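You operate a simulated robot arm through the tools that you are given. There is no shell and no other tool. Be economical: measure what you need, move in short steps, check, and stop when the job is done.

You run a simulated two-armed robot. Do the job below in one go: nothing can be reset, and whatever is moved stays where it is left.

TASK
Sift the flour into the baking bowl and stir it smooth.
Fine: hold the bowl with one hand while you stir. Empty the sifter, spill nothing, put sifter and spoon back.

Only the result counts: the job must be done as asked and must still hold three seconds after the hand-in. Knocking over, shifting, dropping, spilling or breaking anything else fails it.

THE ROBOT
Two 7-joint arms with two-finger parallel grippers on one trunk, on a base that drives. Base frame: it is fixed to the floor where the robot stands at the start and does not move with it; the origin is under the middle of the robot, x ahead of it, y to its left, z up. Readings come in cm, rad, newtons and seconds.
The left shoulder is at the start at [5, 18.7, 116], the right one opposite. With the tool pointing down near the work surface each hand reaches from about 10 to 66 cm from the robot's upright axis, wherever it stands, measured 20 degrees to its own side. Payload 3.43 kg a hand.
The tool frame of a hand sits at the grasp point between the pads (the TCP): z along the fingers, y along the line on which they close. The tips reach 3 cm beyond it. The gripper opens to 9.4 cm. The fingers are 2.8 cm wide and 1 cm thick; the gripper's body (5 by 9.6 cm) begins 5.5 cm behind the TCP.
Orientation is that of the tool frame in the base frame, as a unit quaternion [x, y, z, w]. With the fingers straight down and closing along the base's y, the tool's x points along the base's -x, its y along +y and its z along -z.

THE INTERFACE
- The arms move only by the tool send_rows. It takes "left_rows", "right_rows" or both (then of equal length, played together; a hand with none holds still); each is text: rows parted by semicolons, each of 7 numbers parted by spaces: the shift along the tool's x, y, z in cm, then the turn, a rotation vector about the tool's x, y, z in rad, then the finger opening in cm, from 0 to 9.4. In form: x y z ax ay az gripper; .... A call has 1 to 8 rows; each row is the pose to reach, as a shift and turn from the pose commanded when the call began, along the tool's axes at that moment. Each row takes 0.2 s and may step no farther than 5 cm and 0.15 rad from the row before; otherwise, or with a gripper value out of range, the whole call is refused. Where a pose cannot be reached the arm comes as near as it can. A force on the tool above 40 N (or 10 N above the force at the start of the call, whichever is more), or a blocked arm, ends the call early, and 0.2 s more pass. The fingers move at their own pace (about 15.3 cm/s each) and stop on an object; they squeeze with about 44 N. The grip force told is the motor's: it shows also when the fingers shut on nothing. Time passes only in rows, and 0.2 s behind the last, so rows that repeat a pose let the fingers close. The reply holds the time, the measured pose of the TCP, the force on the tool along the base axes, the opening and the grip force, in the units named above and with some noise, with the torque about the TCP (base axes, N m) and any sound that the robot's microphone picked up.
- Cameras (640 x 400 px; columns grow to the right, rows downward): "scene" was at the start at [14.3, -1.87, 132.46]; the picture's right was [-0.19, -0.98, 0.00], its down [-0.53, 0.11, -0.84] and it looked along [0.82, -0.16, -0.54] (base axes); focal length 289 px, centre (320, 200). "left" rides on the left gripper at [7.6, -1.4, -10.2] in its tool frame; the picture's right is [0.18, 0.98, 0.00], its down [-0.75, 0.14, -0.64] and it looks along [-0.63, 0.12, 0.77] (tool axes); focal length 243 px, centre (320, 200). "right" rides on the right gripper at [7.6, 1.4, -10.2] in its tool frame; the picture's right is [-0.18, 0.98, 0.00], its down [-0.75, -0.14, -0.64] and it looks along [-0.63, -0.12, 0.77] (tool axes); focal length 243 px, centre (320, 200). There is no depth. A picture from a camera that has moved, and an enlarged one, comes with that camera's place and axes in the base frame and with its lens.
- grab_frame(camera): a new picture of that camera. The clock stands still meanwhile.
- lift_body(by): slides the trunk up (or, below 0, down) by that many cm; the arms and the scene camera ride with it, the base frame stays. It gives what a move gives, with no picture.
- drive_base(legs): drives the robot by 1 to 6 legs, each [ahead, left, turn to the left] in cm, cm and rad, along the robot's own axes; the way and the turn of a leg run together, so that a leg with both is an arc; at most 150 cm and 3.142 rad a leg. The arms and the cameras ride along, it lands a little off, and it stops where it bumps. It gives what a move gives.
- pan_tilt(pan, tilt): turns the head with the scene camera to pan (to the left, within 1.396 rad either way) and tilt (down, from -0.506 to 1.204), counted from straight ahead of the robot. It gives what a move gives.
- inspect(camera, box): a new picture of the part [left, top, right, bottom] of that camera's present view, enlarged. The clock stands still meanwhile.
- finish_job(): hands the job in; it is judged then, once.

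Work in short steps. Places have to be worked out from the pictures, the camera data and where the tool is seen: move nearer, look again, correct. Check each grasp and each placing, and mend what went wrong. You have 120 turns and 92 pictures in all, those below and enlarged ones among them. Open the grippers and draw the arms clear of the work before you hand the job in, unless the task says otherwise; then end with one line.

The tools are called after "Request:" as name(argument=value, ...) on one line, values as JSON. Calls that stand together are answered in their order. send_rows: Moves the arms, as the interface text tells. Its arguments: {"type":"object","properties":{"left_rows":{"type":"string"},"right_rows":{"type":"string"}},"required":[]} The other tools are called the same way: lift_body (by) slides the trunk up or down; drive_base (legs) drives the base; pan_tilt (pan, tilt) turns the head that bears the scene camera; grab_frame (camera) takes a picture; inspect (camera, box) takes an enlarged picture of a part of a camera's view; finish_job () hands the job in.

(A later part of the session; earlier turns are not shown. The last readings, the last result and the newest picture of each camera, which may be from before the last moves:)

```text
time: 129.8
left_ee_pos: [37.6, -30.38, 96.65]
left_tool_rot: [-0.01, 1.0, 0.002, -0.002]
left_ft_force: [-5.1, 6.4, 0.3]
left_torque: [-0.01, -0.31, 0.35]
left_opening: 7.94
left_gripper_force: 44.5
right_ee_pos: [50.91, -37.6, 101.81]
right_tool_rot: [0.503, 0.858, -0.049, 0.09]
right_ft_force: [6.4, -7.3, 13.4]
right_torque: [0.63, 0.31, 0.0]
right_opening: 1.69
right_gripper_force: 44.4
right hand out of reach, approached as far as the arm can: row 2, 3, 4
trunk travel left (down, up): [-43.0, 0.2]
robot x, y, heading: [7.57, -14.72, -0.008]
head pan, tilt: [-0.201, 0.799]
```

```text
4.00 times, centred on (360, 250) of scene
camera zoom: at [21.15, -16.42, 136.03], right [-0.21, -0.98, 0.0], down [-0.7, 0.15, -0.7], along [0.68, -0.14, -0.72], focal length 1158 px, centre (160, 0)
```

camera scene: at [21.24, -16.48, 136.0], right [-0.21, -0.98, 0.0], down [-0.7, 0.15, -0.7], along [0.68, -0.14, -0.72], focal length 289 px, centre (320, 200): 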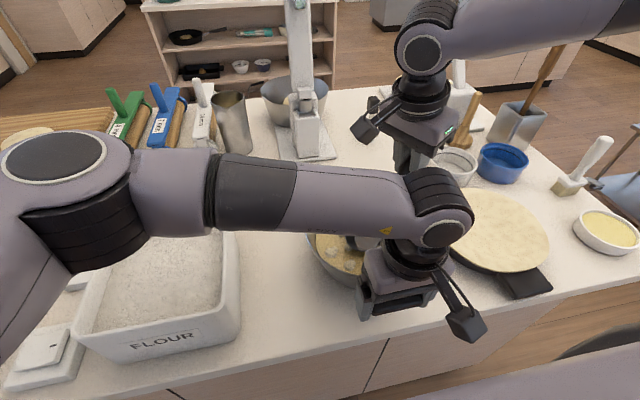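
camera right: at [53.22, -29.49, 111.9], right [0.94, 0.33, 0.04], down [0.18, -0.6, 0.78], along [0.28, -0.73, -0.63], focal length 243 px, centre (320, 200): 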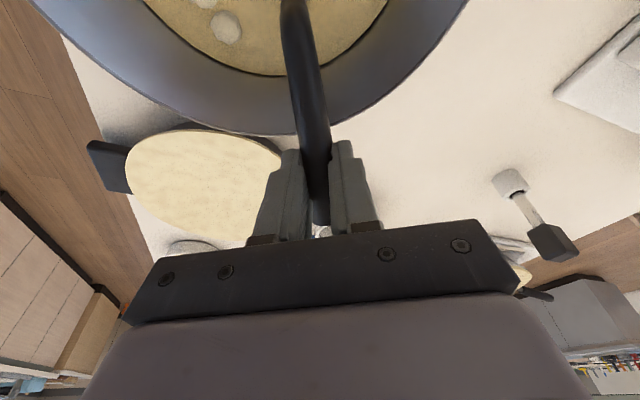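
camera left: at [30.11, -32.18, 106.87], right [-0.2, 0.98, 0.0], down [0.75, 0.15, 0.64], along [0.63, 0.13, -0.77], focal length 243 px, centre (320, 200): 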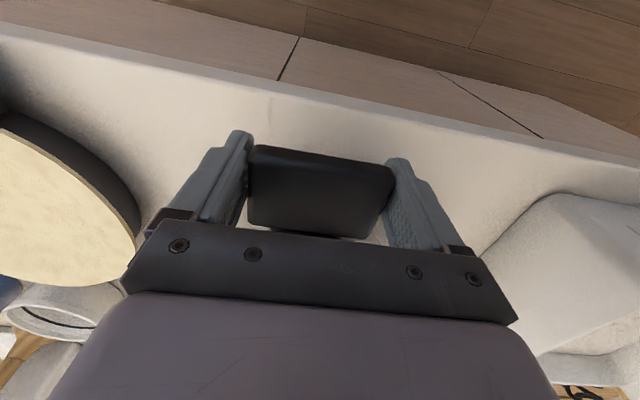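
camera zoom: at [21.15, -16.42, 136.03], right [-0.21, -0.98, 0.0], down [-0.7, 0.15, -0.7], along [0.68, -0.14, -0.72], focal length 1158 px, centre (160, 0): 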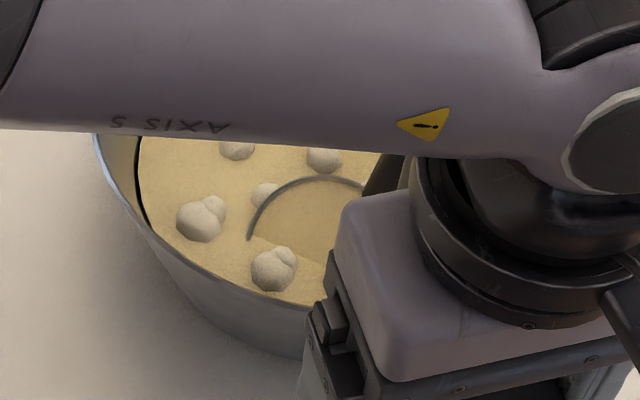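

The "vanished" lump was only hidden by batter filling the ladle's cup: this is a scooping ladle and it does not stir the lumps. I lift it out at the bowl's middle, letting it drain, and look afresh.

Request:
send_rows(right_rows="-1 1.1 0.2 0 0 0 0; -2 2.17 0.41 0 0 0 0; -2.3 2.17 -1.1 0 0 0 0; -2.6 2.17 -2.6 0 0 0 0; -3 2.17 -4.5 0 0 0 0; -3.4 2.17 -6.4 0 0 0 0; -3.8 2.17 -8.4 0 0 0 0; -4.2 2.17 -10.4 0 0 0 0")

Request:
grab_frame(camera="scene")

```text
time: 131.6
left_ee_pos: [37.6, -30.38, 96.72]
left_tool_rot: [-0.009, 1.0, 0.001, -0.002]
left_ft_force: [-1.5, 2.1, -0.8]
left_torque: [0.23, -0.2, 0.51]
left_opening: 7.93
left_gripper_force: 43.6
right_ee_pos: [53.39, -38.08, 112.8]
right_tool_rot: [0.502, 0.859, -0.05, 0.086]
right_ft_force: [0.6, -0.3, -1.8]
right_torque: [-0.12, -0.04, -0.02]
right_opening: 1.72
right_gripper_force: 44.3
trunk travel left (down, up): [-43.0, 0.2]
robot x, y, heading: [7.79, -14.4, -0.009]
head pan, tilt: [-0.201, 0.799]
```

```text
16 pictures are left
camera scene: at [21.18, -16.43, 136.01], right [-0.21, -0.98, 0.0], down [-0.7, 0.15, -0.7], along [0.68, -0.14, -0.72], focal length 289 px, centre (320, 200)
```

scene: 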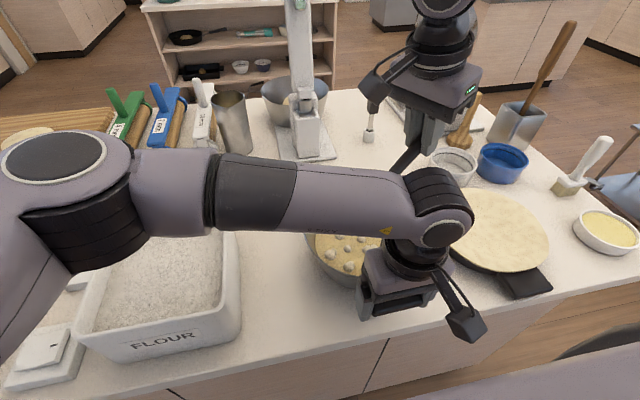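

I inspect the jar utensil and the remaining lumps in one enlarged view.

Request:
inspect(camera="scene", box=[480, 10, 600, 160])

Request:
inspect(camera="scene", box=[290, 130, 450, 290])

```text
2.67 times, centred on (540, 85) of scene
camera zoom: at [21.18, -16.43, 136.01], right [-0.21, -0.98, 0.0], down [-0.7, 0.15, -0.7], along [0.68, -0.14, -0.72], focal length 772 px, centre (-267, 507)
```

zoom: 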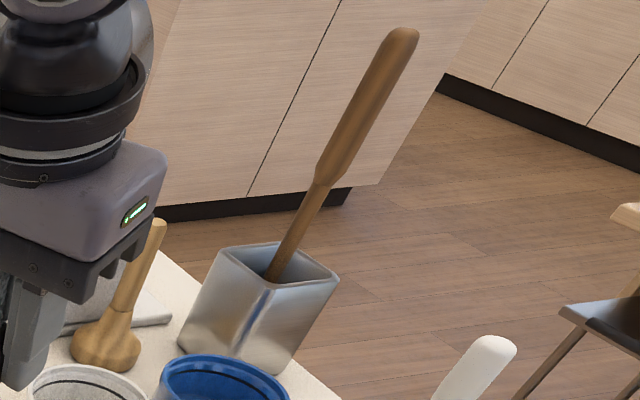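

```text
2.50 times, centred on (370, 210) of scene
camera zoom: at [21.18, -16.43, 136.01], right [-0.21, -0.98, 0.0], down [-0.7, 0.15, -0.7], along [0.68, -0.14, -0.72], focal length 724 px, centre (195, 175)
```

zoom: 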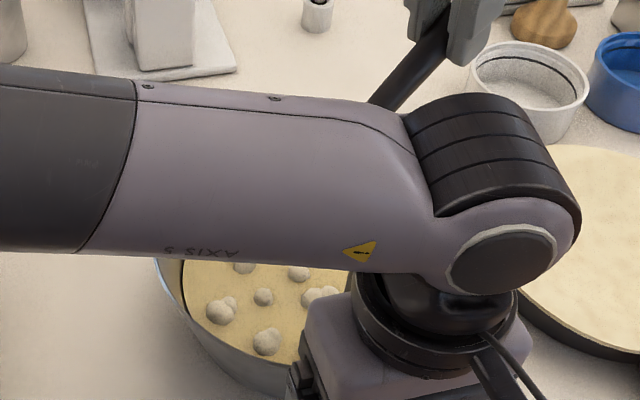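

Now it's clear: the wooden utensil in the jar (thick grip above, shaft going in) is a stirring spoon standing head-down in its holder. I release the bowl, withdraw both arms, and will first put the ladle back exactly where it was.

Request:
send_rows(left_rows="0 0 0 0 0 0 8.6; 0 0 0 0 0 0 9.4; 0 0 0 0 0 0 9.4; 0 0 -3 0 0 0 9.4; 0 0 -6 0 0 0 9.4; 0 0 -10 0 0 0 9.4; 0 3 -14 0 0 0 9.4; 0 6 -16 0 0 0 9.4", right_rows="-0.5 0 -2.45 0 0 0 0; -1 0 -4.9 0 0 0 0; -1.24 0 -6.08 0 0 0 0; -4.4 -1.2 -5.4 0 0 0 0; -7.5 -2.4 -4.8 0 0 0 0; -10.6 -3.7 -4.1 0 0 0 0; -13.8 -4.9 -3.5 0 0 0 0; -16.9 -6.15 -2.9 0 0 0 0")

Request:
send_rows(right_rows="0 0 0 0.025 0 0.123 0; 0 0 0 0.05 0 0.245 0; 0 0 0 0.075 0 0.368 0; 0 0 0 0.1 0 0.49 0; 0 0 0 0.125 0 0.613 0; 0 0 0 0.15 0 0.735 0; 0 0 0 0.175 0 0.858 0; 0 0 0 0.2 0 0.98 0")

Request:
send_rows(right_rows="0 0 0 0 0.1 0 0; 0 0 0 0 0.2 0 0; 0 0 0 0 0.3 0 0; 0 0 0 0 0.4 0 0; 0 0 0 0 0.5 0 0; 0 0 0 0 0.55 0 0; 0 0 0 0 0.55 0 0")

Request:
grab_frame(camera="scene")

```text
time: 133.4
left_ee_pos: [36.78, -25.13, 112.63]
left_tool_rot: [0.002, 1.0, 0.001, -0.002]
left_ft_force: [0.3, -0.2, 0.2]
left_torque: [0.0, -0.02, -0.01]
left_opening: 9.41
left_gripper_force: 0.0
right_ee_pos: [56.66, -55.06, 118.86]
right_tool_rot: [0.501, 0.86, -0.049, 0.087]
right_ft_force: [0.6, -0.9, -1.8]
right_torque: [-0.14, -0.08, 0.0]
right_opening: 1.67
right_gripper_force: 44.1
trunk travel left (down, up): [-43.0, 0.2]
robot x, y, heading: [7.76, -14.65, -0.006]
head pan, tilt: [-0.201, 0.799]
```

```text
time: 135.2
left_ee_pos: [36.81, -24.99, 112.64]
left_tool_rot: [0.002, 1.0, 0.0, -0.002]
left_ft_force: [-0.7, -0.7, 0.2]
left_torque: [0.02, 0.05, -0.02]
left_opening: 9.37
left_gripper_force: 0.0
right_ee_pos: [56.3, -55.12, 118.92]
right_tool_rot: [0.853, 0.513, -0.085, 0.05]
right_ft_force: [-0.7, -0.3, -1.4]
right_torque: [-0.16, 0.06, 0.01]
right_opening: 1.7
right_gripper_force: 44.1
trunk travel left (down, up): [-43.0, 0.2]
robot x, y, heading: [7.87, -14.87, -0.008]
head pan, tilt: [-0.201, 0.799]
```

```text
time: 136.8
left_ee_pos: [36.98, -25.1, 112.56]
left_tool_rot: [0.002, 1.0, 0.0, -0.002]
left_ft_force: [0.2, 0.8, 0.3]
left_torque: [-0.01, 0.0, -0.01]
left_opening: 9.37
left_gripper_force: 0.0
right_ee_pos: [56.34, -55.19, 119.05]
right_tool_rot: [0.843, 0.508, 0.15, -0.09]
right_ft_force: [0.5, 0.3, -2.4]
right_torque: [-0.23, 0.15, 0.03]
right_opening: 1.69
right_gripper_force: 43.9
trunk travel left (down, up): [-43.0, 0.2]
robot x, y, heading: [7.62, -14.87, -0.004]
head pan, tilt: [-0.201, 0.799]
```

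```text
13 pictures are left
camera scene: at [21.18, -16.44, 136.01], right [-0.21, -0.98, 0.0], down [-0.7, 0.15, -0.7], along [0.68, -0.14, -0.72], focal length 289 px, centre (320, 200)
```

scene: 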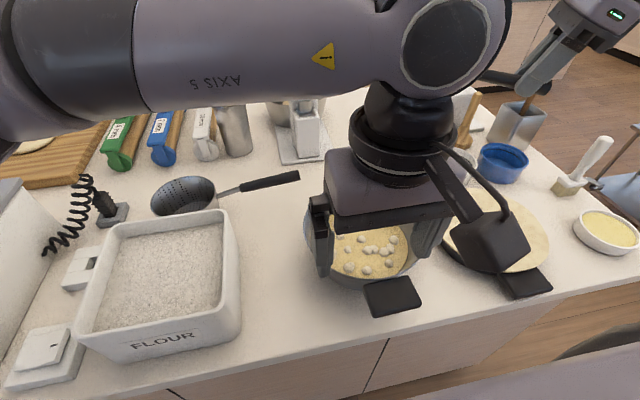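

The right hand now reads about 0.8 N more and a larger torque than before the dip: the ladle may carry batter. I look at its head.

Request:
inspect(camera="scene", box=[440, 30, 600, 130])

```text
4.00 times, centred on (520, 80) of scene
camera zoom: at [21.18, -16.44, 136.01], right [-0.21, -0.98, 0.0], down [-0.7, 0.15, -0.7], along [0.68, -0.14, -0.72], focal length 1158 px, centre (-480, 680)
```

zoom: 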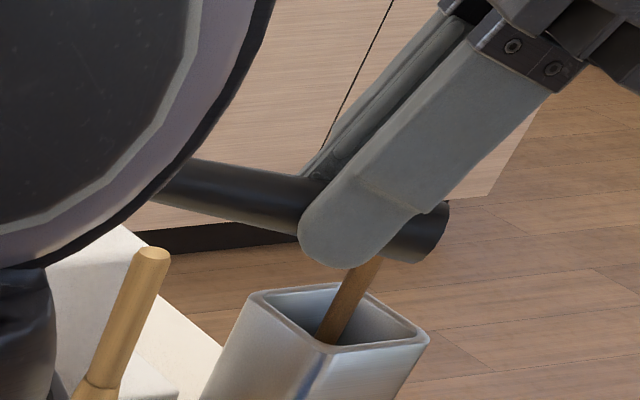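

I can't see the head, so I'll empty it over the bowl to be safe: left arm well away, then pitch/yaw as before, bring the head above the bowl and roll the ladle over.

Request:
send_rows(left_rows="0 2 -2 0 0 0 9.4; 0 6 -4 0 0 0 9.4; 0 10 -6 0 0 0 9.4; 0 14 -7 0 0 0 9.4; 0 18 -8 0 0 0 9.4; 0 22 -8 0 0 0 9.4; 0 25 -8 0 0 0 9.4", right_rows="0 0 0 0 -0.1 0 0; 0 0 0 0 -0.2 0 0; 0 0 0 0 -0.3 0 0; 0 0 0 0 -0.4 0 0; 0 0 0 0 -0.5 0 0; 0 0 0 0 -0.55 0 0; 0 0 0 0 -0.55 0 0")

Request:
send_rows(right_rows="0 0 0 -0.025 0 -0.123 0; 0 0 0 -0.05 0 -0.245 0; 0 0 0 -0.075 0 -0.368 0; 0 0 0 -0.1 0 -0.49 0; 0 0 0 -0.125 0 -0.613 0; 0 0 0 -0.15 0 -0.735 0; 0 0 0 -0.175 0 -0.858 0; 0 0 0 -0.2 0 -0.98 0")

Request:
send_rows(right_rows="2.2 0.9 0 0 0 0 0; 4.8 1.9 0.1 0 0 0 0; 7.4 2.9 0.2 0 0 0 0; 10 3.9 0.4 0 0 0 0; 12.6 4.9 0.7 0 0 0 0; 15.1 5.9 1 0 0 0 0; 15.1 5.9 1 0 0 0 0")

Request:
grab_frame(camera="scene")

```text
time: 138.4
left_ee_pos: [36.61, -0.09, 120.76]
left_tool_rot: [0.003, 1.0, 0.0, -0.001]
left_ft_force: [-0.4, 1.0, -0.8]
left_torque: [0.03, 0.01, -0.03]
left_opening: 9.44
left_gripper_force: 0.0
right_ee_pos: [56.27, -55.11, 119.07]
right_tool_rot: [0.852, 0.513, -0.087, 0.052]
right_ft_force: [-0.7, 0.5, -2.3]
right_torque: [-0.11, 0.07, 0.0]
right_opening: 1.69
right_gripper_force: 43.7
trunk travel left (down, up): [-43.0, 0.2]
robot x, y, heading: [7.68, -14.55, -0.006]
head pan, tilt: [-0.201, 0.799]
```

```text
time: 140.2
left_ee_pos: [36.72, -0.16, 120.87]
left_tool_rot: [0.002, 1.0, 0.0, -0.003]
left_ft_force: [0.0, 0.6, -0.1]
left_torque: [-0.02, 0.0, -0.01]
left_opening: 9.38
left_gripper_force: 0.1
right_ee_pos: [56.39, -55.13, 118.95]
right_tool_rot: [0.5, 0.86, -0.05, 0.087]
right_ft_force: [-0.3, 0.9, -1.6]
right_torque: [-0.12, -0.1, -0.02]
right_opening: 1.66
right_gripper_force: 44.6
trunk travel left (down, up): [-43.0, 0.2]
robot x, y, heading: [7.72, -14.7, -0.01]
head pan, tilt: [-0.201, 0.799]
```

```text
time: 141.8
left_ee_pos: [36.67, -0.17, 120.76]
left_tool_rot: [0.002, 1.0, 0.0, -0.001]
left_ft_force: [0.6, -0.1, -0.2]
left_torque: [0.01, 0.02, 0.02]
left_opening: 9.44
left_gripper_force: 0.1
right_ee_pos: [54.07, -39.48, 114.95]
right_tool_rot: [0.501, 0.859, -0.05, 0.087]
right_ft_force: [-0.1, -0.9, -0.9]
right_torque: [-0.14, -0.03, 0.02]
right_opening: 1.69
right_gripper_force: 44.1
trunk travel left (down, up): [-43.0, 0.2]
robot x, y, heading: [7.59, -14.93, -0.005]
head pan, tilt: [-0.201, 0.799]
```

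```text
11 pictures are left
camera scene: at [21.16, -16.46, 136.02], right [-0.21, -0.98, 0.0], down [-0.7, 0.15, -0.7], along [0.68, -0.14, -0.72], focal length 289 px, centre (320, 200)
```

scene: 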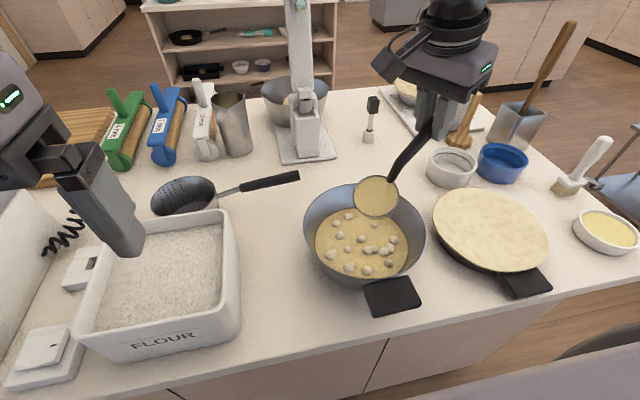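

The ladle is indeed full of batter. I roll it over the bowl's middle to pour it back.

Request:
send_rows(right_rows="0 -0.4 0 -0.14 0 0 0; 0.1 -0.8 0 -0.28 0 0 0; 0.2 -1.2 0 -0.42 0 0 0; 0.3 -1.55 0 -0.56 0 0 0; 0.3 -1.55 0 -0.7 0 0 0; 0.3 -1.55 0 -0.84 0 0 0; 0.3 -1.55 0 -0.98 0 0 0; 0.3 -1.55 0 -1.12 0 0 0")

Request:
grab_frame(camera="scene")

```text
time: 143.6
left_ee_pos: [36.7, -0.05, 120.9]
left_tool_rot: [0.001, 1.0, 0.001, -0.003]
left_ft_force: [-0.2, -0.2, -0.9]
left_torque: [0.02, 0.0, -0.02]
left_opening: 9.38
left_gripper_force: 0.1
right_ee_pos: [52.75, -40.1, 115.2]
right_tool_rot: [0.379, 0.754, 0.416, 0.341]
right_ft_force: [0.6, -0.2, -0.9]
right_torque: [-0.12, 0.04, 0.0]
right_opening: 1.69
right_gripper_force: 44.1
trunk travel left (down, up): [-43.0, 0.2]
robot x, y, heading: [7.7, -14.82, -0.009]
head pan, tilt: [-0.201, 0.799]
```

```text
10 pictures are left
camera scene: at [21.17, -16.48, 136.02], right [-0.21, -0.98, 0.0], down [-0.7, 0.15, -0.7], along [0.68, -0.14, -0.72], focal length 289 px, centre (320, 200)
```

scene: 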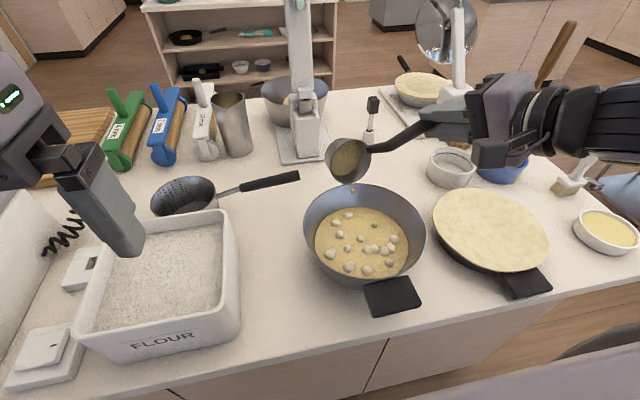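

It is pouring into the bowl but near the far rim; I shift it 4.5 cm back toward the middle and roll further to empty it fully.

Request:
send_rows(right_rows="0.65 -0.83 -2 0 0 0 0; 1.3 -1.66 -4.1 0 0 0 0; 1.3 -1.66 -4.1 -0.14 0 0 0; 1.3 -1.66 -4.1 -0.28 0 0 0; 1.3 -1.66 -4.1 -0.42 0 0 0; 1.3 -1.66 -4.1 -0.5 0 0 0; 1.3 -1.66 -4.1 -0.5 0 0 0; 1.3 -1.66 -4.1 -0.5 0 0 0")

Request:
inspect(camera="scene", box=[280, 110, 520, 310])

```text
time: 145.4
left_ee_pos: [36.64, -0.17, 120.86]
left_tool_rot: [0.002, 1.0, 0.001, -0.002]
left_ft_force: [-0.7, 0.5, -0.3]
left_torque: [-0.01, -0.03, 0.02]
left_opening: 9.42
left_gripper_force: 0.0
right_ee_pos: [48.07, -40.88, 114.99]
right_tool_rot: [0.283, 0.628, 0.589, 0.424]
right_ft_force: [-0.2, 0.1, -0.8]
right_torque: [-0.1, 0.0, 0.02]
right_opening: 1.66
right_gripper_force: 44.6
right hand out of reach, approached as far as the arm can: row 2, 3, 4
trunk travel left (down, up): [-43.0, 0.2]
robot x, y, heading: [7.6, -14.83, -0.006]
head pan, tilt: [-0.201, 0.799]
```

```text
2.00 times, centred on (400, 210) of scene
camera zoom: at [21.17, -16.44, 136.02], right [-0.21, -0.98, 0.0], down [-0.7, 0.15, -0.7], along [0.68, -0.14, -0.72], focal length 579 px, centre (160, 180)
```

zoom: 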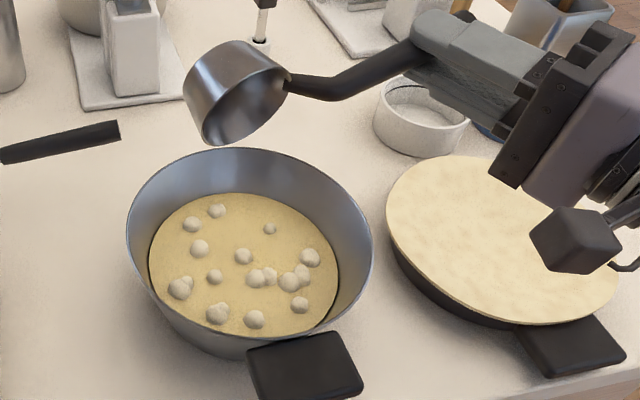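

The ladle is empty and nothing is spilt. I roll it back upright, restore its carrying orientation, and drive back to the earlier pose (8.6, 0, 0.44) to return it.

Request:
send_rows(right_rows="0 0 0 0.14 0 0 0; 0 0 0 0.28 0 0 0; 0 0 0 0.42 0 0 0; 0 0 0 0.56 0 0 0; 0 0 0 0.7 0 0 0; 0 0 0 0.84 0 0 0; 0 0 0 0.98 0 0 0; 0 0 0 1.12 0 0 0")

Request:
send_rows(right_rows="0 0 0 0.14 0 0 0; 0 0 0 0.28 0 0 0; 0 0 0 0.42 0 0 0; 0 0 0 0.5 0 0 0; 0 0 0 0.5 0 0 0")

Request:
send_rows(right_rows="-1.9 -0.2 -0.1 0.025 0 0.123 0; -3.8 -0.4 -0.2 0.05 0 0.245 0; -5.8 -0.6 -0.3 0.075 0 0.368 0; -7.8 -0.8 -0.4 0.1 0 0.49 0; -9.8 -1.1 -0.5 0.125 0 0.613 0; -11.8 -1.3 -0.7 0.15 0 0.735 0; -13.7 -1.5 -0.8 0.175 0 0.858 0; -15.6 -1.7 -0.9 0.2 0 0.98 0")

Request:
send_rows(right_rows="0 0 0 0 0.1 0 0; 0 0 0 0 0.2 0 0; 0 0 0 0 0.3 0 0; 0 0 0 0 0.4 0 0; 0 0 0 0 0.5 0 0; 0 0 0 0 0.55 0 0; 0 0 0 0 0.55 0 0")

Request:
drive_base(legs=[[0.6, 14.8, 0], [0, 0, 0.45]])

```text
time: 147.2
left_ee_pos: [36.78, -0.12, 120.8]
left_tool_rot: [0.002, 1.0, 0.001, -0.001]
left_ft_force: [0.0, -0.4, -0.1]
left_torque: [0.01, 0.02, 0.02]
left_opening: 9.38
left_gripper_force: 0.1
right_ee_pos: [48.14, -40.84, 115.02]
right_tool_rot: [0.464, 0.845, 0.164, 0.208]
right_ft_force: [-0.4, -0.1, -0.4]
right_torque: [-0.1, 0.02, 0.0]
right_opening: 1.67
right_gripper_force: 43.9
right hand out of reach, approached as far as the arm can: row 2, 3
trunk travel left (down, up): [-43.0, 0.2]
robot x, y, heading: [7.69, -14.82, -0.007]
head pan, tilt: [-0.201, 0.799]
```

```text
time: 148.4
left_ee_pos: [36.71, -0.15, 120.77]
left_tool_rot: [0.002, 1.0, 0.0, -0.002]
left_ft_force: [-0.2, -0.6, -0.1]
left_torque: [0.0, -0.02, -0.01]
left_opening: 9.4
left_gripper_force: 0.0
right_ee_pos: [48.25, -40.92, 114.95]
right_tool_rot: [0.501, 0.859, -0.05, 0.087]
right_ft_force: [0.0, 0.5, -1.3]
right_torque: [-0.07, -0.04, -0.03]
right_opening: 1.66
right_gripper_force: 43.8
trunk travel left (down, up): [-43.0, 0.2]
robot x, y, heading: [7.94, -14.93, -0.007]
head pan, tilt: [-0.201, 0.799]
```

```text
time: 150.2
left_ee_pos: [36.74, -0.14, 120.8]
left_tool_rot: [0.002, 1.0, 0.0, -0.001]
left_ft_force: [-0.5, 1.0, 0.4]
left_torque: [0.0, 0.03, -0.01]
left_opening: 9.41
left_gripper_force: 0.0
right_ee_pos: [54.12, -55.06, 118.92]
right_tool_rot: [0.853, 0.513, -0.085, 0.051]
right_ft_force: [-0.3, 1.0, -1.2]
right_torque: [-0.05, 0.02, 0.02]
right_opening: 1.66
right_gripper_force: 43.8
trunk travel left (down, up): [-43.0, 0.2]
robot x, y, heading: [7.6, -14.69, -0.008]
head pan, tilt: [-0.201, 0.799]
```

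```text
time: 151.8
left_ee_pos: [36.66, -0.28, 120.9]
left_tool_rot: [0.002, 1.0, 0.001, -0.001]
left_ft_force: [0.2, 0.2, 0.1]
left_torque: [-0.01, 0.0, 0.0]
left_opening: 9.41
left_gripper_force: 0.2
right_ee_pos: [54.14, -54.79, 119.03]
right_tool_rot: [0.843, 0.508, 0.15, -0.09]
right_ft_force: [0.1, 0.5, -1.0]
right_torque: [-0.1, 0.04, 0.01]
right_opening: 1.66
right_gripper_force: 44.4
trunk travel left (down, up): [-43.0, 0.2]
robot x, y, heading: [7.67, -14.63, -0.007]
head pan, tilt: [-0.201, 0.799]
```

```text
time: 155.0
left_ee_pos: [28.82, 25.38, 120.8]
left_tool_rot: [-0.213, 0.977, 0.001, -0.002]
left_ft_force: [0.1, 0.3, 0.0]
left_torque: [-0.04, 0.0, 0.03]
left_opening: 9.41
left_gripper_force: 0.1
right_ee_pos: [67.51, -17.23, 119.05]
right_tool_rot: [0.716, 0.676, 0.128, -0.119]
right_ft_force: [-0.8, 0.6, -1.2]
right_torque: [-0.18, 0.0, 0.0]
right_opening: 1.68
right_gripper_force: 44.3
trunk travel left (down, up): [-43.0, 0.2]
robot x, y, heading: [8.76, 0.01, 0.421]
head pan, tilt: [-0.201, 0.799]
```

The torque is back to the empty value. I go above the ladle's old place (z≈108) and compare with the camera how it sits in the hand.

Request:
send_rows(right_rows="-1.1 1.3 1 0 0 0 0; -2.2 2.6 2.2 0 0 0 0; -3.3 3.9 3.4 0 0 0 0; -4.4 5.2 4.6 0 0 0 0; -5.6 6.5 5.9 0 0 0 0; -6.6 7.7 7.2 0 0 0 0; -7.3 7.7 9.1 0 0 0 0; -7.3 7.7 9.1 0 0 0 0")

Request:
grab_frame(camera="right")

Request:
pan_tilt(pan=-0.45, tilt=0.7)

Request:
inspect(camera="scene", box=[260, 110, 500, 260])

```text
time: 156.8
left_ee_pos: [28.67, 25.26, 120.81]
left_tool_rot: [-0.212, 0.977, -0.001, -0.001]
left_ft_force: [0.7, 0.3, -0.6]
left_torque: [-0.03, 0.01, 0.0]
left_opening: 9.4
left_gripper_force: 0.0
right_ee_pos: [74.88, -21.23, 107.8]
right_tool_rot: [0.715, 0.677, 0.127, -0.12]
right_ft_force: [-0.6, -1.5, -1.6]
right_torque: [-0.13, 0.02, 0.01]
right_opening: 1.71
right_gripper_force: 44.2
trunk travel left (down, up): [-43.0, 0.2]
robot x, y, heading: [8.27, 0.1, 0.424]
head pan, tilt: [-0.201, 0.799]
```

```text
8 pictures are left
camera right: at [76.52, -17.63, 120.23], right [0.97, -0.23, -0.06], down [-0.19, -0.92, 0.34], along [-0.14, -0.32, -0.94], focal length 243 px, centre (320, 200)
```

right: 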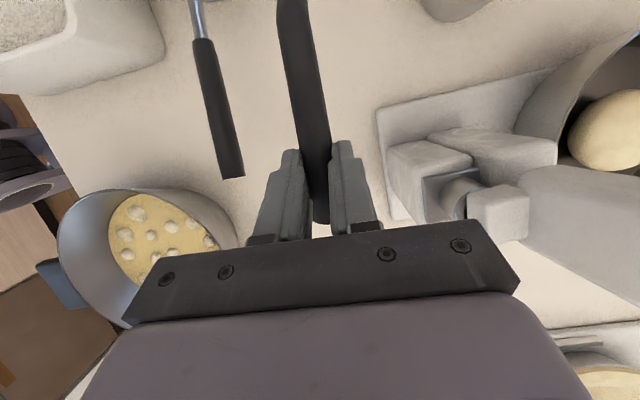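

```text
time: 157.6
left_ee_pos: [28.67, 25.18, 120.72]
left_tool_rot: [-0.212, 0.977, 0.001, -0.001]
left_ft_force: [-0.3, 0.7, -0.5]
left_torque: [0.01, -0.02, 0.01]
left_opening: 9.4
left_gripper_force: 0.1
right_ee_pos: [74.87, -21.25, 107.93]
right_tool_rot: [0.716, 0.676, 0.127, -0.119]
right_ft_force: [-0.1, -0.3, -1.3]
right_torque: [-0.1, 0.03, -0.01]
right_opening: 1.66
right_gripper_force: 44.1
trunk travel left (down, up): [-43.0, 0.2]
robot x, y, heading: [8.31, -0.25, 0.425]
head pan, tilt: [-0.45, 0.7]
```

```text
2.67 times, centred on (380, 185) of scene
camera zoom: at [21.94, 2.05, 136.84], right [-0.03, -1.0, 0.0], down [-0.64, 0.02, -0.76], along [0.76, -0.02, -0.64], focal length 772 px, centre (160, 240)
```

zoom: 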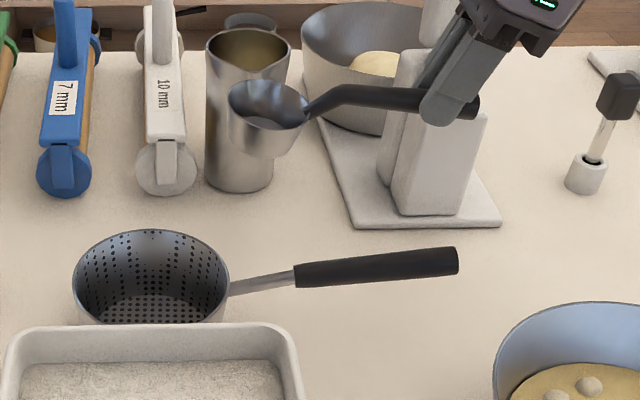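

The ladle sits about 0.1 rad nose-up relative to the original; I correct that pitch and lower toward the counter, first to just above.

Request:
send_rows(right_rows="-0.7 0 1.9 0 -0.03 0 0; -1.4 0.05 3.8 0 -0.06 0 0; -2.1 0.1 5.6 0 -0.1 0 0; -2.75 0.1 7.5 0 -0.1 0 0; -3.4 0.1 9.4 0 -0.1 0 0; -3.95 0.1 10.8 0 -0.1 0 0; -4.2 0.1 11.4 0 -0.1 0 0; -4.2 0.1 11.4 0 -0.1 0 0")

```text
time: 159.4
left_ee_pos: [28.72, 25.27, 120.81]
left_tool_rot: [-0.211, 0.977, 0.0, -0.002]
left_ft_force: [-0.5, 0.0, -0.1]
left_torque: [-0.02, 0.0, -0.05]
left_opening: 9.39
left_gripper_force: 0.0
right_ee_pos: [75.06, -21.42, 95.94]
right_tool_rot: [0.721, 0.682, 0.091, -0.086]
right_ft_force: [-0.6, -0.4, -1.0]
right_torque: [-0.08, -0.02, -0.03]
right_opening: 1.68
right_gripper_force: 43.5
trunk travel left (down, up): [-43.0, 0.2]
robot x, y, heading: [8.82, -0.13, 0.421]
head pan, tilt: [-0.45, 0.7]
```

No contact yet at 95.9. I creep down.

Request:
send_rows(right_rows="-0.1 0 0.4 0 0 0 0; -0.2 0 0.8 0 0 0 0; -0.28 0 1.1 0 0 0 0; -0.28 0 1.1 0 0 0 0")

```text
time: 160.4
left_ee_pos: [28.62, 25.25, 121.09]
left_tool_rot: [-0.212, 0.977, 0.0, -0.001]
left_ft_force: [0.6, 0.4, -0.3]
left_torque: [-0.01, 0.02, -0.02]
left_opening: 9.41
left_gripper_force: 0.1
right_ee_pos: [74.98, -21.43, 94.97]
right_tool_rot: [0.721, 0.682, 0.093, -0.085]
right_ft_force: [4.4, -3.1, 13.3]
right_torque: [1.33, -0.17, -0.42]
right_opening: 1.68
right_gripper_force: 44.3
trunk travel left (down, up): [-43.0, 0.2]
robot x, y, heading: [8.7, -0.36, 0.424]
head pan, tilt: [-0.45, 0.7]
```

Contact (13 N). I ease up a little, then open and withdraw straight up.

Request:
send_rows(right_rows="0.03 0 -0.1 0 0 0 0; 0.06 0 -0.22 0 0 0 0; 0.06 0 -0.22 0 0 0 2.2; 0.06 0 -0.22 0 0 0 3; 0.06 0 -0.22 0 0 0 4.5; 0.06 0 -0.22 0 0 0 5.5")

Request:
send_rows(right_rows="0.3 0 -1.5 0 0 0 5.5; 0.9 0 -4 0 0 0 5.5; 1.8 0 -8 0 0 0 5.5; 2.8 0 -12 0 0 0 5.5; 3.5 -2 -15 0 0 0 5.5; 3.5 -6 -16 0 0 0 5.5; 3.5 -10 -16 0 0 0 5.5")

Request:
inspect(camera="scene", box=[260, 150, 500, 300])

```text
time: 161.8
left_ee_pos: [28.56, 25.16, 120.84]
left_tool_rot: [-0.212, 0.977, 0.0, -0.002]
left_ft_force: [0.0, 0.0, -0.6]
left_torque: [0.0, 0.02, 0.0]
left_opening: 9.4
left_gripper_force: 0.0
right_ee_pos: [75.0, -21.41, 94.9]
right_tool_rot: [0.721, 0.681, 0.091, -0.086]
right_ft_force: [-0.4, 1.0, -0.3]
right_torque: [0.01, 0.0, 0.0]
right_opening: 5.5
right_gripper_force: 0.0
trunk travel left (down, up): [-43.0, 0.2]
robot x, y, heading: [8.87, 0.23, 0.42]
head pan, tilt: [-0.45, 0.7]
```

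```text
time: 163.4
left_ee_pos: [28.58, 25.23, 120.84]
left_tool_rot: [-0.211, 0.977, -0.001, -0.001]
left_ft_force: [-0.6, -0.5, 0.0]
left_torque: [0.03, -0.02, 0.01]
left_opening: 9.42
left_gripper_force: 0.1
right_ee_pos: [64.71, -21.45, 111.0]
right_tool_rot: [0.721, 0.682, 0.091, -0.087]
right_ft_force: [0.1, -0.8, -1.1]
right_torque: [0.03, -0.01, -0.01]
right_opening: 5.5
right_gripper_force: 0.1
trunk travel left (down, up): [-43.0, 0.2]
robot x, y, heading: [8.2, -0.07, 0.425]
head pan, tilt: [-0.45, 0.7]
```

```text
2.67 times, centred on (380, 225) of scene
camera zoom: at [21.88, 2.03, 136.85], right [-0.03, -1.0, 0.0], down [-0.64, 0.02, -0.77], along [0.77, -0.02, -0.64], focal length 772 px, centre (160, 133)
```

zoom: 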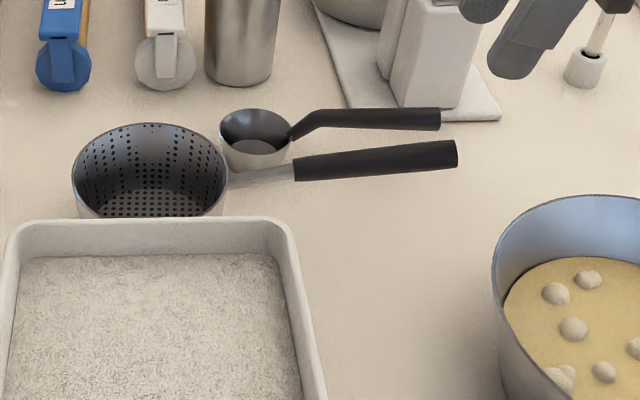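

The ladle stands flat where it was, the sifter too. Now for the wooden spoon: the jar is near (79,-84), out of reach from here. I retract the right hand, turn and tilt it (fingers pointing forward-down) for gripping the upright handle from the side, and drive 72 cm to the right along the counter.

Request:
send_rows(right_rows="0.12 -2.4 -1 -0.028 0 0.11 6; 0.24 -4.8 -2 -0.056 0 0.22 6; 0.36 -7.2 -3 -0.084 0 0.33 6; 0.48 -9.6 -4 -0.112 0 0.44 6; 0.6 -12 -5 -0.14 0 0.55 6; 0.6 -12 -5 -0.14 0 0.55 6")

Request:
send_rows(right_rows="0 0 0 0 0.13 0 6; 0 0 0 0 0.26 0 6; 0 0 0 0 0.39 0 6; 0 0 0 0 0.52 0 6; 0 0 0 0 0.62 0 6; 0 0 0 0 0.62 0 6")

Request:
drive_base(legs=[[-29.8, -65.5, 0]])

```text
time: 164.8
left_ee_pos: [28.71, 25.12, 120.84]
left_tool_rot: [-0.212, 0.977, 0.001, -0.002]
left_ft_force: [1.3, 0.2, 0.0]
left_torque: [0.0, 0.03, 0.03]
left_opening: 9.42
left_gripper_force: 0.1
right_ee_pos: [53.11, -21.47, 116.17]
right_tool_rot: [0.883, 0.452, 0.111, -0.059]
right_ft_force: [1.0, -0.2, 0.2]
right_torque: [0.04, -0.01, 0.02]
right_opening: 6.01
right_gripper_force: 0.2
trunk travel left (down, up): [-43.0, 0.2]
robot x, y, heading: [8.3, -0.08, 0.421]
head pan, tilt: [-0.45, 0.7]
```

```text
time: 166.2
left_ee_pos: [28.63, 25.31, 120.83]
left_tool_rot: [-0.211, 0.977, 0.0, -0.002]
left_ft_force: [1.0, 0.1, -0.6]
left_torque: [-0.01, -0.02, 0.04]
left_opening: 9.38
left_gripper_force: 0.0
right_ee_pos: [52.94, -21.44, 116.36]
right_tool_rot: [0.807, 0.413, 0.376, -0.193]
right_ft_force: [0.3, -0.2, 0.4]
right_torque: [0.0, -0.03, 0.01]
right_opening: 6.0
right_gripper_force: 0.1
trunk travel left (down, up): [-43.0, 0.2]
robot x, y, heading: [8.33, -0.0, 0.42]
head pan, tilt: [-0.45, 0.7]
```

```text
time: 172.3
left_ee_pos: [28.38, -46.06, 120.75]
left_tool_rot: [-0.215, 0.977, -0.001, -0.002]
left_ft_force: [0.6, 0.2, 0.5]
left_torque: [0.01, -0.01, 0.0]
left_opening: 9.42
left_gripper_force: 0.0
right_ee_pos: [53.05, -92.78, 116.31]
right_tool_rot: [0.806, 0.417, 0.374, -0.194]
right_ft_force: [-0.5, -0.6, 0.0]
right_torque: [0.0, -0.01, -0.01]
right_opening: 6.02
right_gripper_force: 0.1
trunk travel left (down, up): [-43.0, 0.2]
robot x, y, heading: [8.16, -71.7, 0.429]
head pan, tilt: [-0.45, 0.7]
```

The drive went fine (robot at y=-71.7). I turn the head to the jar and take one enlarged view; together with the earlier view this gives a good fix on the stick.

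Request:
pan_tilt(pan=-0.67, tilt=0.5)

Request:
inspect(camera="scene", box=[200, 100, 440, 250])

```text
time: 173.1
left_ee_pos: [28.33, -46.15, 120.83]
left_tool_rot: [-0.215, 0.977, 0.0, -0.002]
left_ft_force: [-0.6, 0.4, 0.3]
left_torque: [-0.02, -0.01, 0.0]
left_opening: 9.41
left_gripper_force: 0.1
right_ee_pos: [52.93, -92.71, 116.35]
right_tool_rot: [0.805, 0.417, 0.375, -0.194]
right_ft_force: [-0.7, -0.6, 0.2]
right_torque: [-0.02, -0.02, -0.01]
right_opening: 6.01
right_gripper_force: 0.0
trunk travel left (down, up): [-43.0, 0.2]
robot x, y, heading: [8.3, -71.7, 0.425]
head pan, tilt: [-0.67, 0.499]
```

```text
2.67 times, centred on (320, 175) of scene
camera zoom: at [22.15, -71.39, 138.61], right [-0.24, -0.97, 0.0], down [-0.47, 0.11, -0.88], along [0.85, -0.21, -0.48], focal length 772 px, centre (320, 267)
```

zoom: 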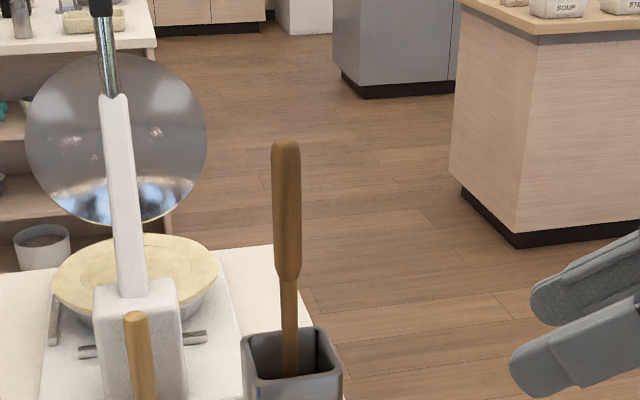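

Both views agree: the stick is vertical at (77.7,-82.4), thick grip from z 106.7 to 118.3. I move to a pre-grasp point 9 cm back along the finger direction.

Request:
send_rows(right_rows="1.7 2.4 1.9 0 0 0 6; 3.4 4.8 3.8 0 0 0 6; 5.1 7.2 5.8 0 0 0 6; 6.8 9.6 7.7 0 0 0 6; 8.4 12 9.6 0 0 0 6; 9.8 14.2 11.4 0 0 0 6; 9.8 14.2 11.4 0 0 0 6")

```text
time: 174.7
left_ee_pos: [28.47, -46.22, 120.76]
left_tool_rot: [-0.215, 0.977, 0.0, -0.001]
left_ft_force: [0.5, -0.2, -0.3]
left_torque: [0.01, 0.0, 0.02]
left_opening: 9.39
left_gripper_force: 0.1
right_ee_pos: [73.72, -89.05, 116.19]
right_tool_rot: [0.806, 0.416, 0.374, -0.194]
right_ft_force: [-0.1, 1.1, -0.1]
right_torque: [0.0, -0.01, -0.03]
right_opening: 6.01
right_gripper_force: 0.0
trunk travel left (down, up): [-43.0, 0.2]
robot x, y, heading: [8.25, -71.62, 0.43]
head pan, tilt: [-0.67, 0.499]
```

In reach. I advance onto the handle and close gently.

Request:
send_rows(right_rows="0.06 -0.3 3 0 0 0 6; 0.12 -0.58 6 0 0 0 6; 0.2 -0.58 8.5 0 0 0 6; 0.25 -0.58 9.9 0 0 0 6; 0.25 -0.58 9.9 0 0 0 4.5; 0.25 -0.58 9.9 0 0 0 3; 0.25 -0.58 9.9 0 0 0 1.5; 0.25 -0.58 9.9 0 0 0 0")

```text
time: 176.5
left_ee_pos: [28.39, -46.14, 120.91]
left_tool_rot: [-0.215, 0.977, 0.0, -0.002]
left_ft_force: [0.1, -0.2, -0.1]
left_torque: [-0.01, 0.0, -0.01]
left_opening: 9.4
left_gripper_force: 0.1
right_ee_pos: [77.3, -82.12, 110.03]
right_tool_rot: [0.805, 0.417, 0.374, -0.194]
right_ft_force: [-0.1, -0.2, 0.0]
right_torque: [0.03, -0.03, 0.0]
right_opening: 2.57
right_gripper_force: 44.4
trunk travel left (down, up): [-43.0, 0.2]
robot x, y, heading: [8.34, -71.54, 0.433]
head pan, tilt: [-0.67, 0.499]
```

The wooden spoon is held (2.6 cm). I lift it straight up 14 cm out of the jar.

Request:
send_rows(right_rows="0.8 0 -0.65 0 0 0 0; 2.3 0 -1.95 0 0 0 0; 3.8 0 -3.2 0 0 0 0; 5.4 0 -4.55 0 0 0 0; 6.9 0 -5.8 0 0 0 0; 8.4 0 -7.1 0 0 0 0; 9.9 0 -8.4 0 0 0 0; 10.7 0 -9.06 0 0 0 0")

Request:
inspect(camera="scene", box=[160, 60, 480, 260])

```text
time: 178.3
left_ee_pos: [28.39, -46.25, 120.76]
left_tool_rot: [-0.215, 0.977, 0.0, -0.002]
left_ft_force: [0.6, 0.5, -0.3]
left_torque: [-0.01, -0.05, 0.0]
left_opening: 9.42
left_gripper_force: 0.0
right_ee_pos: [77.33, -82.06, 124.25]
right_tool_rot: [0.806, 0.415, 0.375, -0.194]
right_ft_force: [0.2, 0.2, -0.7]
right_torque: [0.0, -0.01, 0.04]
right_opening: 2.6
right_gripper_force: 44.0
trunk travel left (down, up): [-43.0, 0.2]
robot x, y, heading: [8.25, -71.7, 0.436]
head pan, tilt: [-0.67, 0.499]
```

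```text
2.00 times, centred on (320, 160) of scene
camera zoom: at [22.15, -71.4, 138.61], right [-0.24, -0.97, 0.0], down [-0.47, 0.11, -0.88], along [0.85, -0.21, -0.48], focal length 579 px, centre (320, 280)
```

zoom: 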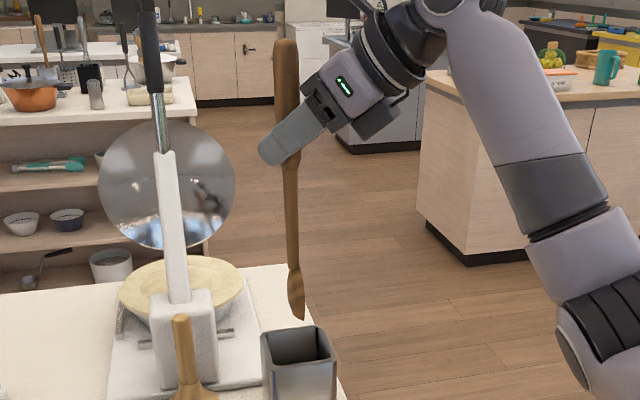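

It is indeed a wooden spoon, tip about 22 cm below the grip, hanging vertical and clear of the jar. I retract it, turn the base straight and drive back to y≈-20.5 for stirring.

Request:
send_rows(right_rows="-1.2 -2.2 -1.4 0 0 0 0; -2.4 -4.3 -2.9 0 0 0 0; -3.6 -6.5 -4.3 0 0 0 0; -4.9 -8.7 -5.8 0 0 0 0; -6.1 -10.9 -7.2 0 0 0 0; -7.3 -13 -8.7 0 0 0 0; -8.5 -15.2 -10.1 0 0 0 0; -8.5 -15.2 -10.1 0 0 0 0")

Request:
drive_base(legs=[[-0.5, 0, 0], [0, 0, -0.436], [0, 51.2, 0]])

Request:
send_rows(right_rows="0 0 0 0.115 0 -0.097 0; 0 0 0 0.23 0 -0.194 0; 0 0 0 0.344 0 -0.291 0; 0 0 0 0.459 0 -0.388 0; 0 0 0 0.574 0 -0.485 0; 0 0 0 0.689 0 -0.582 0; 0 0 0 0.803 0 -0.679 0; 0 0 0 0.918 0 -0.776 0")

```text
time: 180.1
left_ee_pos: [28.4, -46.21, 120.8]
left_tool_rot: [-0.215, 0.977, 0.0, -0.001]
left_ft_force: [-0.3, 0.7, -0.2]
left_torque: [-0.03, 0.02, 0.02]
left_opening: 9.39
left_gripper_force: 0.1
right_ee_pos: [63.34, -86.72, 119.97]
right_tool_rot: [0.805, 0.417, 0.375, -0.194]
right_ft_force: [0.3, -0.3, -1.1]
right_torque: [-0.01, -0.01, 0.0]
right_opening: 2.58
right_gripper_force: 44.0
right hand out of reach, approached as far as the arm can: row 4, 5, 6, 7, 8
trunk travel left (down, up): [-43.0, 0.2]
robot x, y, heading: [8.1, -71.78, 0.436]
head pan, tilt: [-0.67, 0.499]
```

```text
time: 186.5
left_ee_pos: [36.4, -7.22, 120.75]
left_tool_rot: [-0.001, 1.0, 0.0, -0.001]
left_ft_force: [-0.3, 0.3, -0.1]
left_torque: [-0.01, -0.04, 0.01]
left_opening: 9.39
left_gripper_force: 0.0
right_ee_pos: [51.19, -58.69, 119.87]
right_tool_rot: [0.875, 0.235, 0.408, -0.109]
right_ft_force: [-0.4, -0.1, -0.8]
right_torque: [0.03, 0.0, 0.02]
right_opening: 2.57
right_gripper_force: 44.2
trunk travel left (down, up): [-43.0, 0.2]
robot x, y, heading: [7.58, -22.11, -0.003]
head pan, tilt: [-0.67, 0.499]
```

```text
time: 188.3
left_ee_pos: [36.43, -7.11, 120.71]
left_tool_rot: [-0.001, 1.0, 0.0, -0.002]
left_ft_force: [0.3, 0.2, -0.1]
left_torque: [-0.01, 0.02, -0.01]
left_opening: 9.4
left_gripper_force: 0.0
right_ee_pos: [51.33, -58.57, 120.0]
right_tool_rot: [0.588, 0.69, 0.275, -0.32]
right_ft_force: [-0.4, -0.1, -0.4]
right_torque: [-0.01, 0.02, 0.01]
right_opening: 2.6
right_gripper_force: 43.9
trunk travel left (down, up): [-43.0, 0.2]
robot x, y, heading: [7.65, -21.98, -0.002]
head pan, tilt: [-0.67, 0.499]
```

The spoon hangs at (51.3,-58.6) and clear. Now the left hand goes above the bowl handle, and I check the alignment.

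Request:
send_rows(left_rows="-0.2 -4 2 0 0 0 9.4; -0.4 -8 4 0 0 0 9.4; -0.6 -12 6 0 0 0 9.4; -0.8 -16 8 0 0 0 9.4; -1 -20 10 0 0 0 9.4; -1 -23.7 12.7 0 0 0 9.4; -1 -23.7 15 0 0 0 9.4; -1 -23.7 15 0 0 0 9.4")

Request:
grab_frame(camera="left")

```text
time: 190.1
left_ee_pos: [37.54, -30.56, 105.85]
left_tool_rot: [0.0, 1.0, 0.0, -0.001]
left_ft_force: [0.2, 0.8, 0.4]
left_torque: [0.01, 0.02, -0.01]
left_opening: 9.4
left_gripper_force: 0.0
right_ee_pos: [51.28, -58.69, 119.91]
right_tool_rot: [0.589, 0.689, 0.275, -0.32]
right_ft_force: [-0.5, 0.2, -0.7]
right_torque: [-0.02, -0.03, -0.02]
right_opening: 2.55
right_gripper_force: 44.0
trunk travel left (down, up): [-43.0, 0.2]
robot x, y, heading: [7.55, -21.57, 0.002]
head pan, tilt: [-0.67, 0.499]
```

```text
3 pictures are left
camera left: at [30.06, -32.18, 116.0], right [-0.19, 0.98, 0.0], down [0.75, 0.14, 0.64], along [0.63, 0.12, -0.77], focal length 243 px, centre (320, 200)
```

left: 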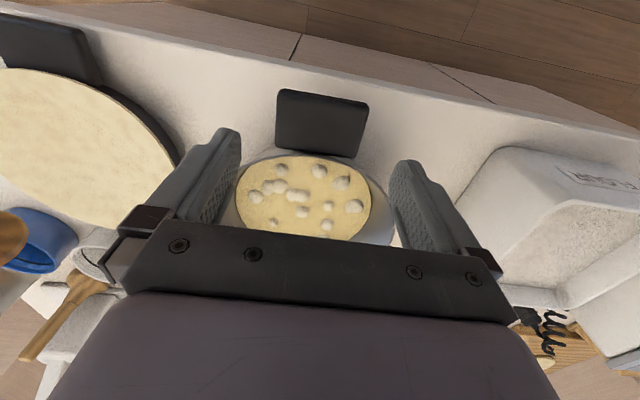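

Aligned (handle centre (37.6,-30.6)). I lower, let it settle, and close.

Request:
send_rows(left_rows="0.1 0 3 0 0 0 9.4; 0.2 0 6 0 0 0 9.4; 0.3 0 8.3 0 0 0 9.4; 0.3 0 9.2 0 0 0 9.4; 0.3 0 9.2 0 0 0 9.4; 0.3 0 9.2 0 0 0 9.4")

Request:
send_rows(left_rows="0 0 0 0 0 0 8.6; 0 0 0 0 0 0 8; 0 0 0 0 0 0 7; 0 0 0 0 0 0 6; 0 0 0 0 0 0 6")

```text
time: 191.5
left_ee_pos: [37.18, -30.94, 96.64]
left_tool_rot: [-0.001, 1.0, -0.001, -0.001]
left_ft_force: [-0.3, 0.2, -0.4]
left_torque: [-0.02, -0.02, 0.02]
left_opening: 9.4
left_gripper_force: 0.1
right_ee_pos: [51.29, -58.71, 119.93]
right_tool_rot: [0.589, 0.69, 0.275, -0.319]
right_ft_force: [0.3, -0.1, -1.1]
right_torque: [0.02, -0.01, 0.0]
right_opening: 2.56
right_gripper_force: 44.2
trunk travel left (down, up): [-43.0, 0.2]
robot x, y, heading: [7.47, -22.17, -0.003]
head pan, tilt: [-0.67, 0.499]
```

```text
time: 192.7
left_ee_pos: [37.15, -30.87, 96.73]
left_tool_rot: [-0.002, 1.0, 0.002, -0.002]
left_ft_force: [-1.5, 2.1, -0.4]
left_torque: [0.21, -0.07, 0.42]
left_opening: 8.0
left_gripper_force: 44.0
right_ee_pos: [51.26, -58.72, 119.94]
right_tool_rot: [0.589, 0.69, 0.274, -0.319]
right_ft_force: [0.5, -0.1, -0.3]
right_torque: [0.01, -0.02, -0.03]
right_opening: 2.57
right_gripper_force: 43.6
trunk travel left (down, up): [-43.0, 0.2]
robot x, y, heading: [7.61, -21.91, 0.001]
head pan, tilt: [-0.67, 0.499]
```

The bowl is held. I raise the spoon 4 cm and bring it over the bowl's middle.

Request:
send_rows(right_rows="1.5 0 -1.3 0 0 0 0; 3.06 0 -2.57 0 0 0 0; 5 0.4 -0.3 0 0 0 0; 7.6 0.8 2.9 0 0 0 0; 10.2 1.3 6 0 0 0 0; 12.8 1.7 9.1 0 0 0 0; 15.4 2.2 12.2 0 0 0 0; 18 2.6 15.3 0 0 0 0")

Request:
send_rows(right_rows="1.3 0.2 1.5 0 0 0 0; 2.7 0.45 3.2 0 0 0 0; 2.7 0.45 3.2 0 0 0 0")

```text
time: 194.5
left_ee_pos: [37.1, -30.95, 96.64]
left_tool_rot: [0.0, 1.0, 0.0, -0.001]
left_ft_force: [-1.4, 2.0, 0.4]
left_torque: [0.19, 0.13, 0.55]
left_opening: 7.96
left_gripper_force: 44.1
right_ee_pos: [50.28, -35.17, 124.01]
right_tool_rot: [0.59, 0.689, 0.275, -0.319]
right_ft_force: [-1.0, 0.0, -0.5]
right_torque: [0.0, -0.02, -0.02]
right_opening: 2.59
right_gripper_force: 44.3
trunk travel left (down, up): [-43.0, 0.2]
robot x, y, heading: [7.61, -21.91, 0.0]
head pan, tilt: [-0.67, 0.499]
```

```text
time: 195.3
left_ee_pos: [37.21, -30.84, 96.63]
left_tool_rot: [-0.001, 1.0, 0.001, -0.002]
left_ft_force: [-0.6, -0.4, -0.2]
left_torque: [0.1, -0.08, -0.03]
left_opening: 7.98
left_gripper_force: 43.9
right_ee_pos: [50.12, -31.06, 123.62]
right_tool_rot: [0.589, 0.69, 0.275, -0.32]
right_ft_force: [-0.4, 0.3, -0.9]
right_torque: [0.04, 0.04, -0.02]
right_opening: 2.57
right_gripper_force: 44.2
trunk travel left (down, up): [-43.0, 0.2]
robot x, y, heading: [7.54, -21.79, -0.002]
head pan, tilt: [-0.67, 0.499]
```

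Over the middle and in reach. I lower 12 cm into the batter, then creep to the floor while reading the force.

Request:
send_rows(right_rows="-1.9 0 1.6 0 0 0 0; -3.8 0 3.2 0 0 0 0; -5.7 0 4.8 0 0 0 0; -7.3 0 6.1 0 0 0 0; -8.4 0 7.1 0 0 0 0; -9.2 0 7.7 0 0 0 0; -9.2 0 7.7 0 0 0 0")

Request:
send_rows(right_rows="-0.3 0 0.26 0 0 0 0; -0.6 0 0.52 0 0 0 0; -0.9 0 0.77 0 0 0 0; -0.9 0 0.77 0 0 0 0")

```text
time: 196.9
left_ee_pos: [37.06, -30.78, 96.72]
left_tool_rot: [-0.001, 1.0, -0.001, -0.002]
left_ft_force: [-1.2, -0.4, 0.0]
left_torque: [-0.22, -0.15, 0.04]
left_opening: 7.98
left_gripper_force: 43.8
right_ee_pos: [50.05, -31.08, 111.9]
right_tool_rot: [0.59, 0.69, 0.275, -0.319]
right_ft_force: [-0.4, 1.0, -0.6]
right_torque: [0.0, 0.01, -0.05]
right_opening: 2.56
right_gripper_force: 43.7
trunk travel left (down, up): [-43.0, 0.2]
robot x, y, heading: [7.65, -22.21, 0.001]
head pan, tilt: [-0.67, 0.499]
```

```text
time: 197.9
left_ee_pos: [37.28, -30.74, 96.64]
left_tool_rot: [-0.002, 1.0, 0.001, -0.001]
left_ft_force: [-1.2, 0.8, -0.3]
left_torque: [-0.15, -0.03, 0.28]
left_opening: 7.97
left_gripper_force: 43.7
right_ee_pos: [49.89, -31.15, 110.57]
right_tool_rot: [0.589, 0.69, 0.275, -0.319]
right_ft_force: [0.7, 0.3, -0.3]
right_torque: [0.0, -0.02, -0.01]
right_opening: 2.58
right_gripper_force: 43.8
trunk travel left (down, up): [-43.0, 0.2]
robot x, y, heading: [7.51, -21.73, -0.001]
head pan, tilt: [-0.67, 0.499]
```

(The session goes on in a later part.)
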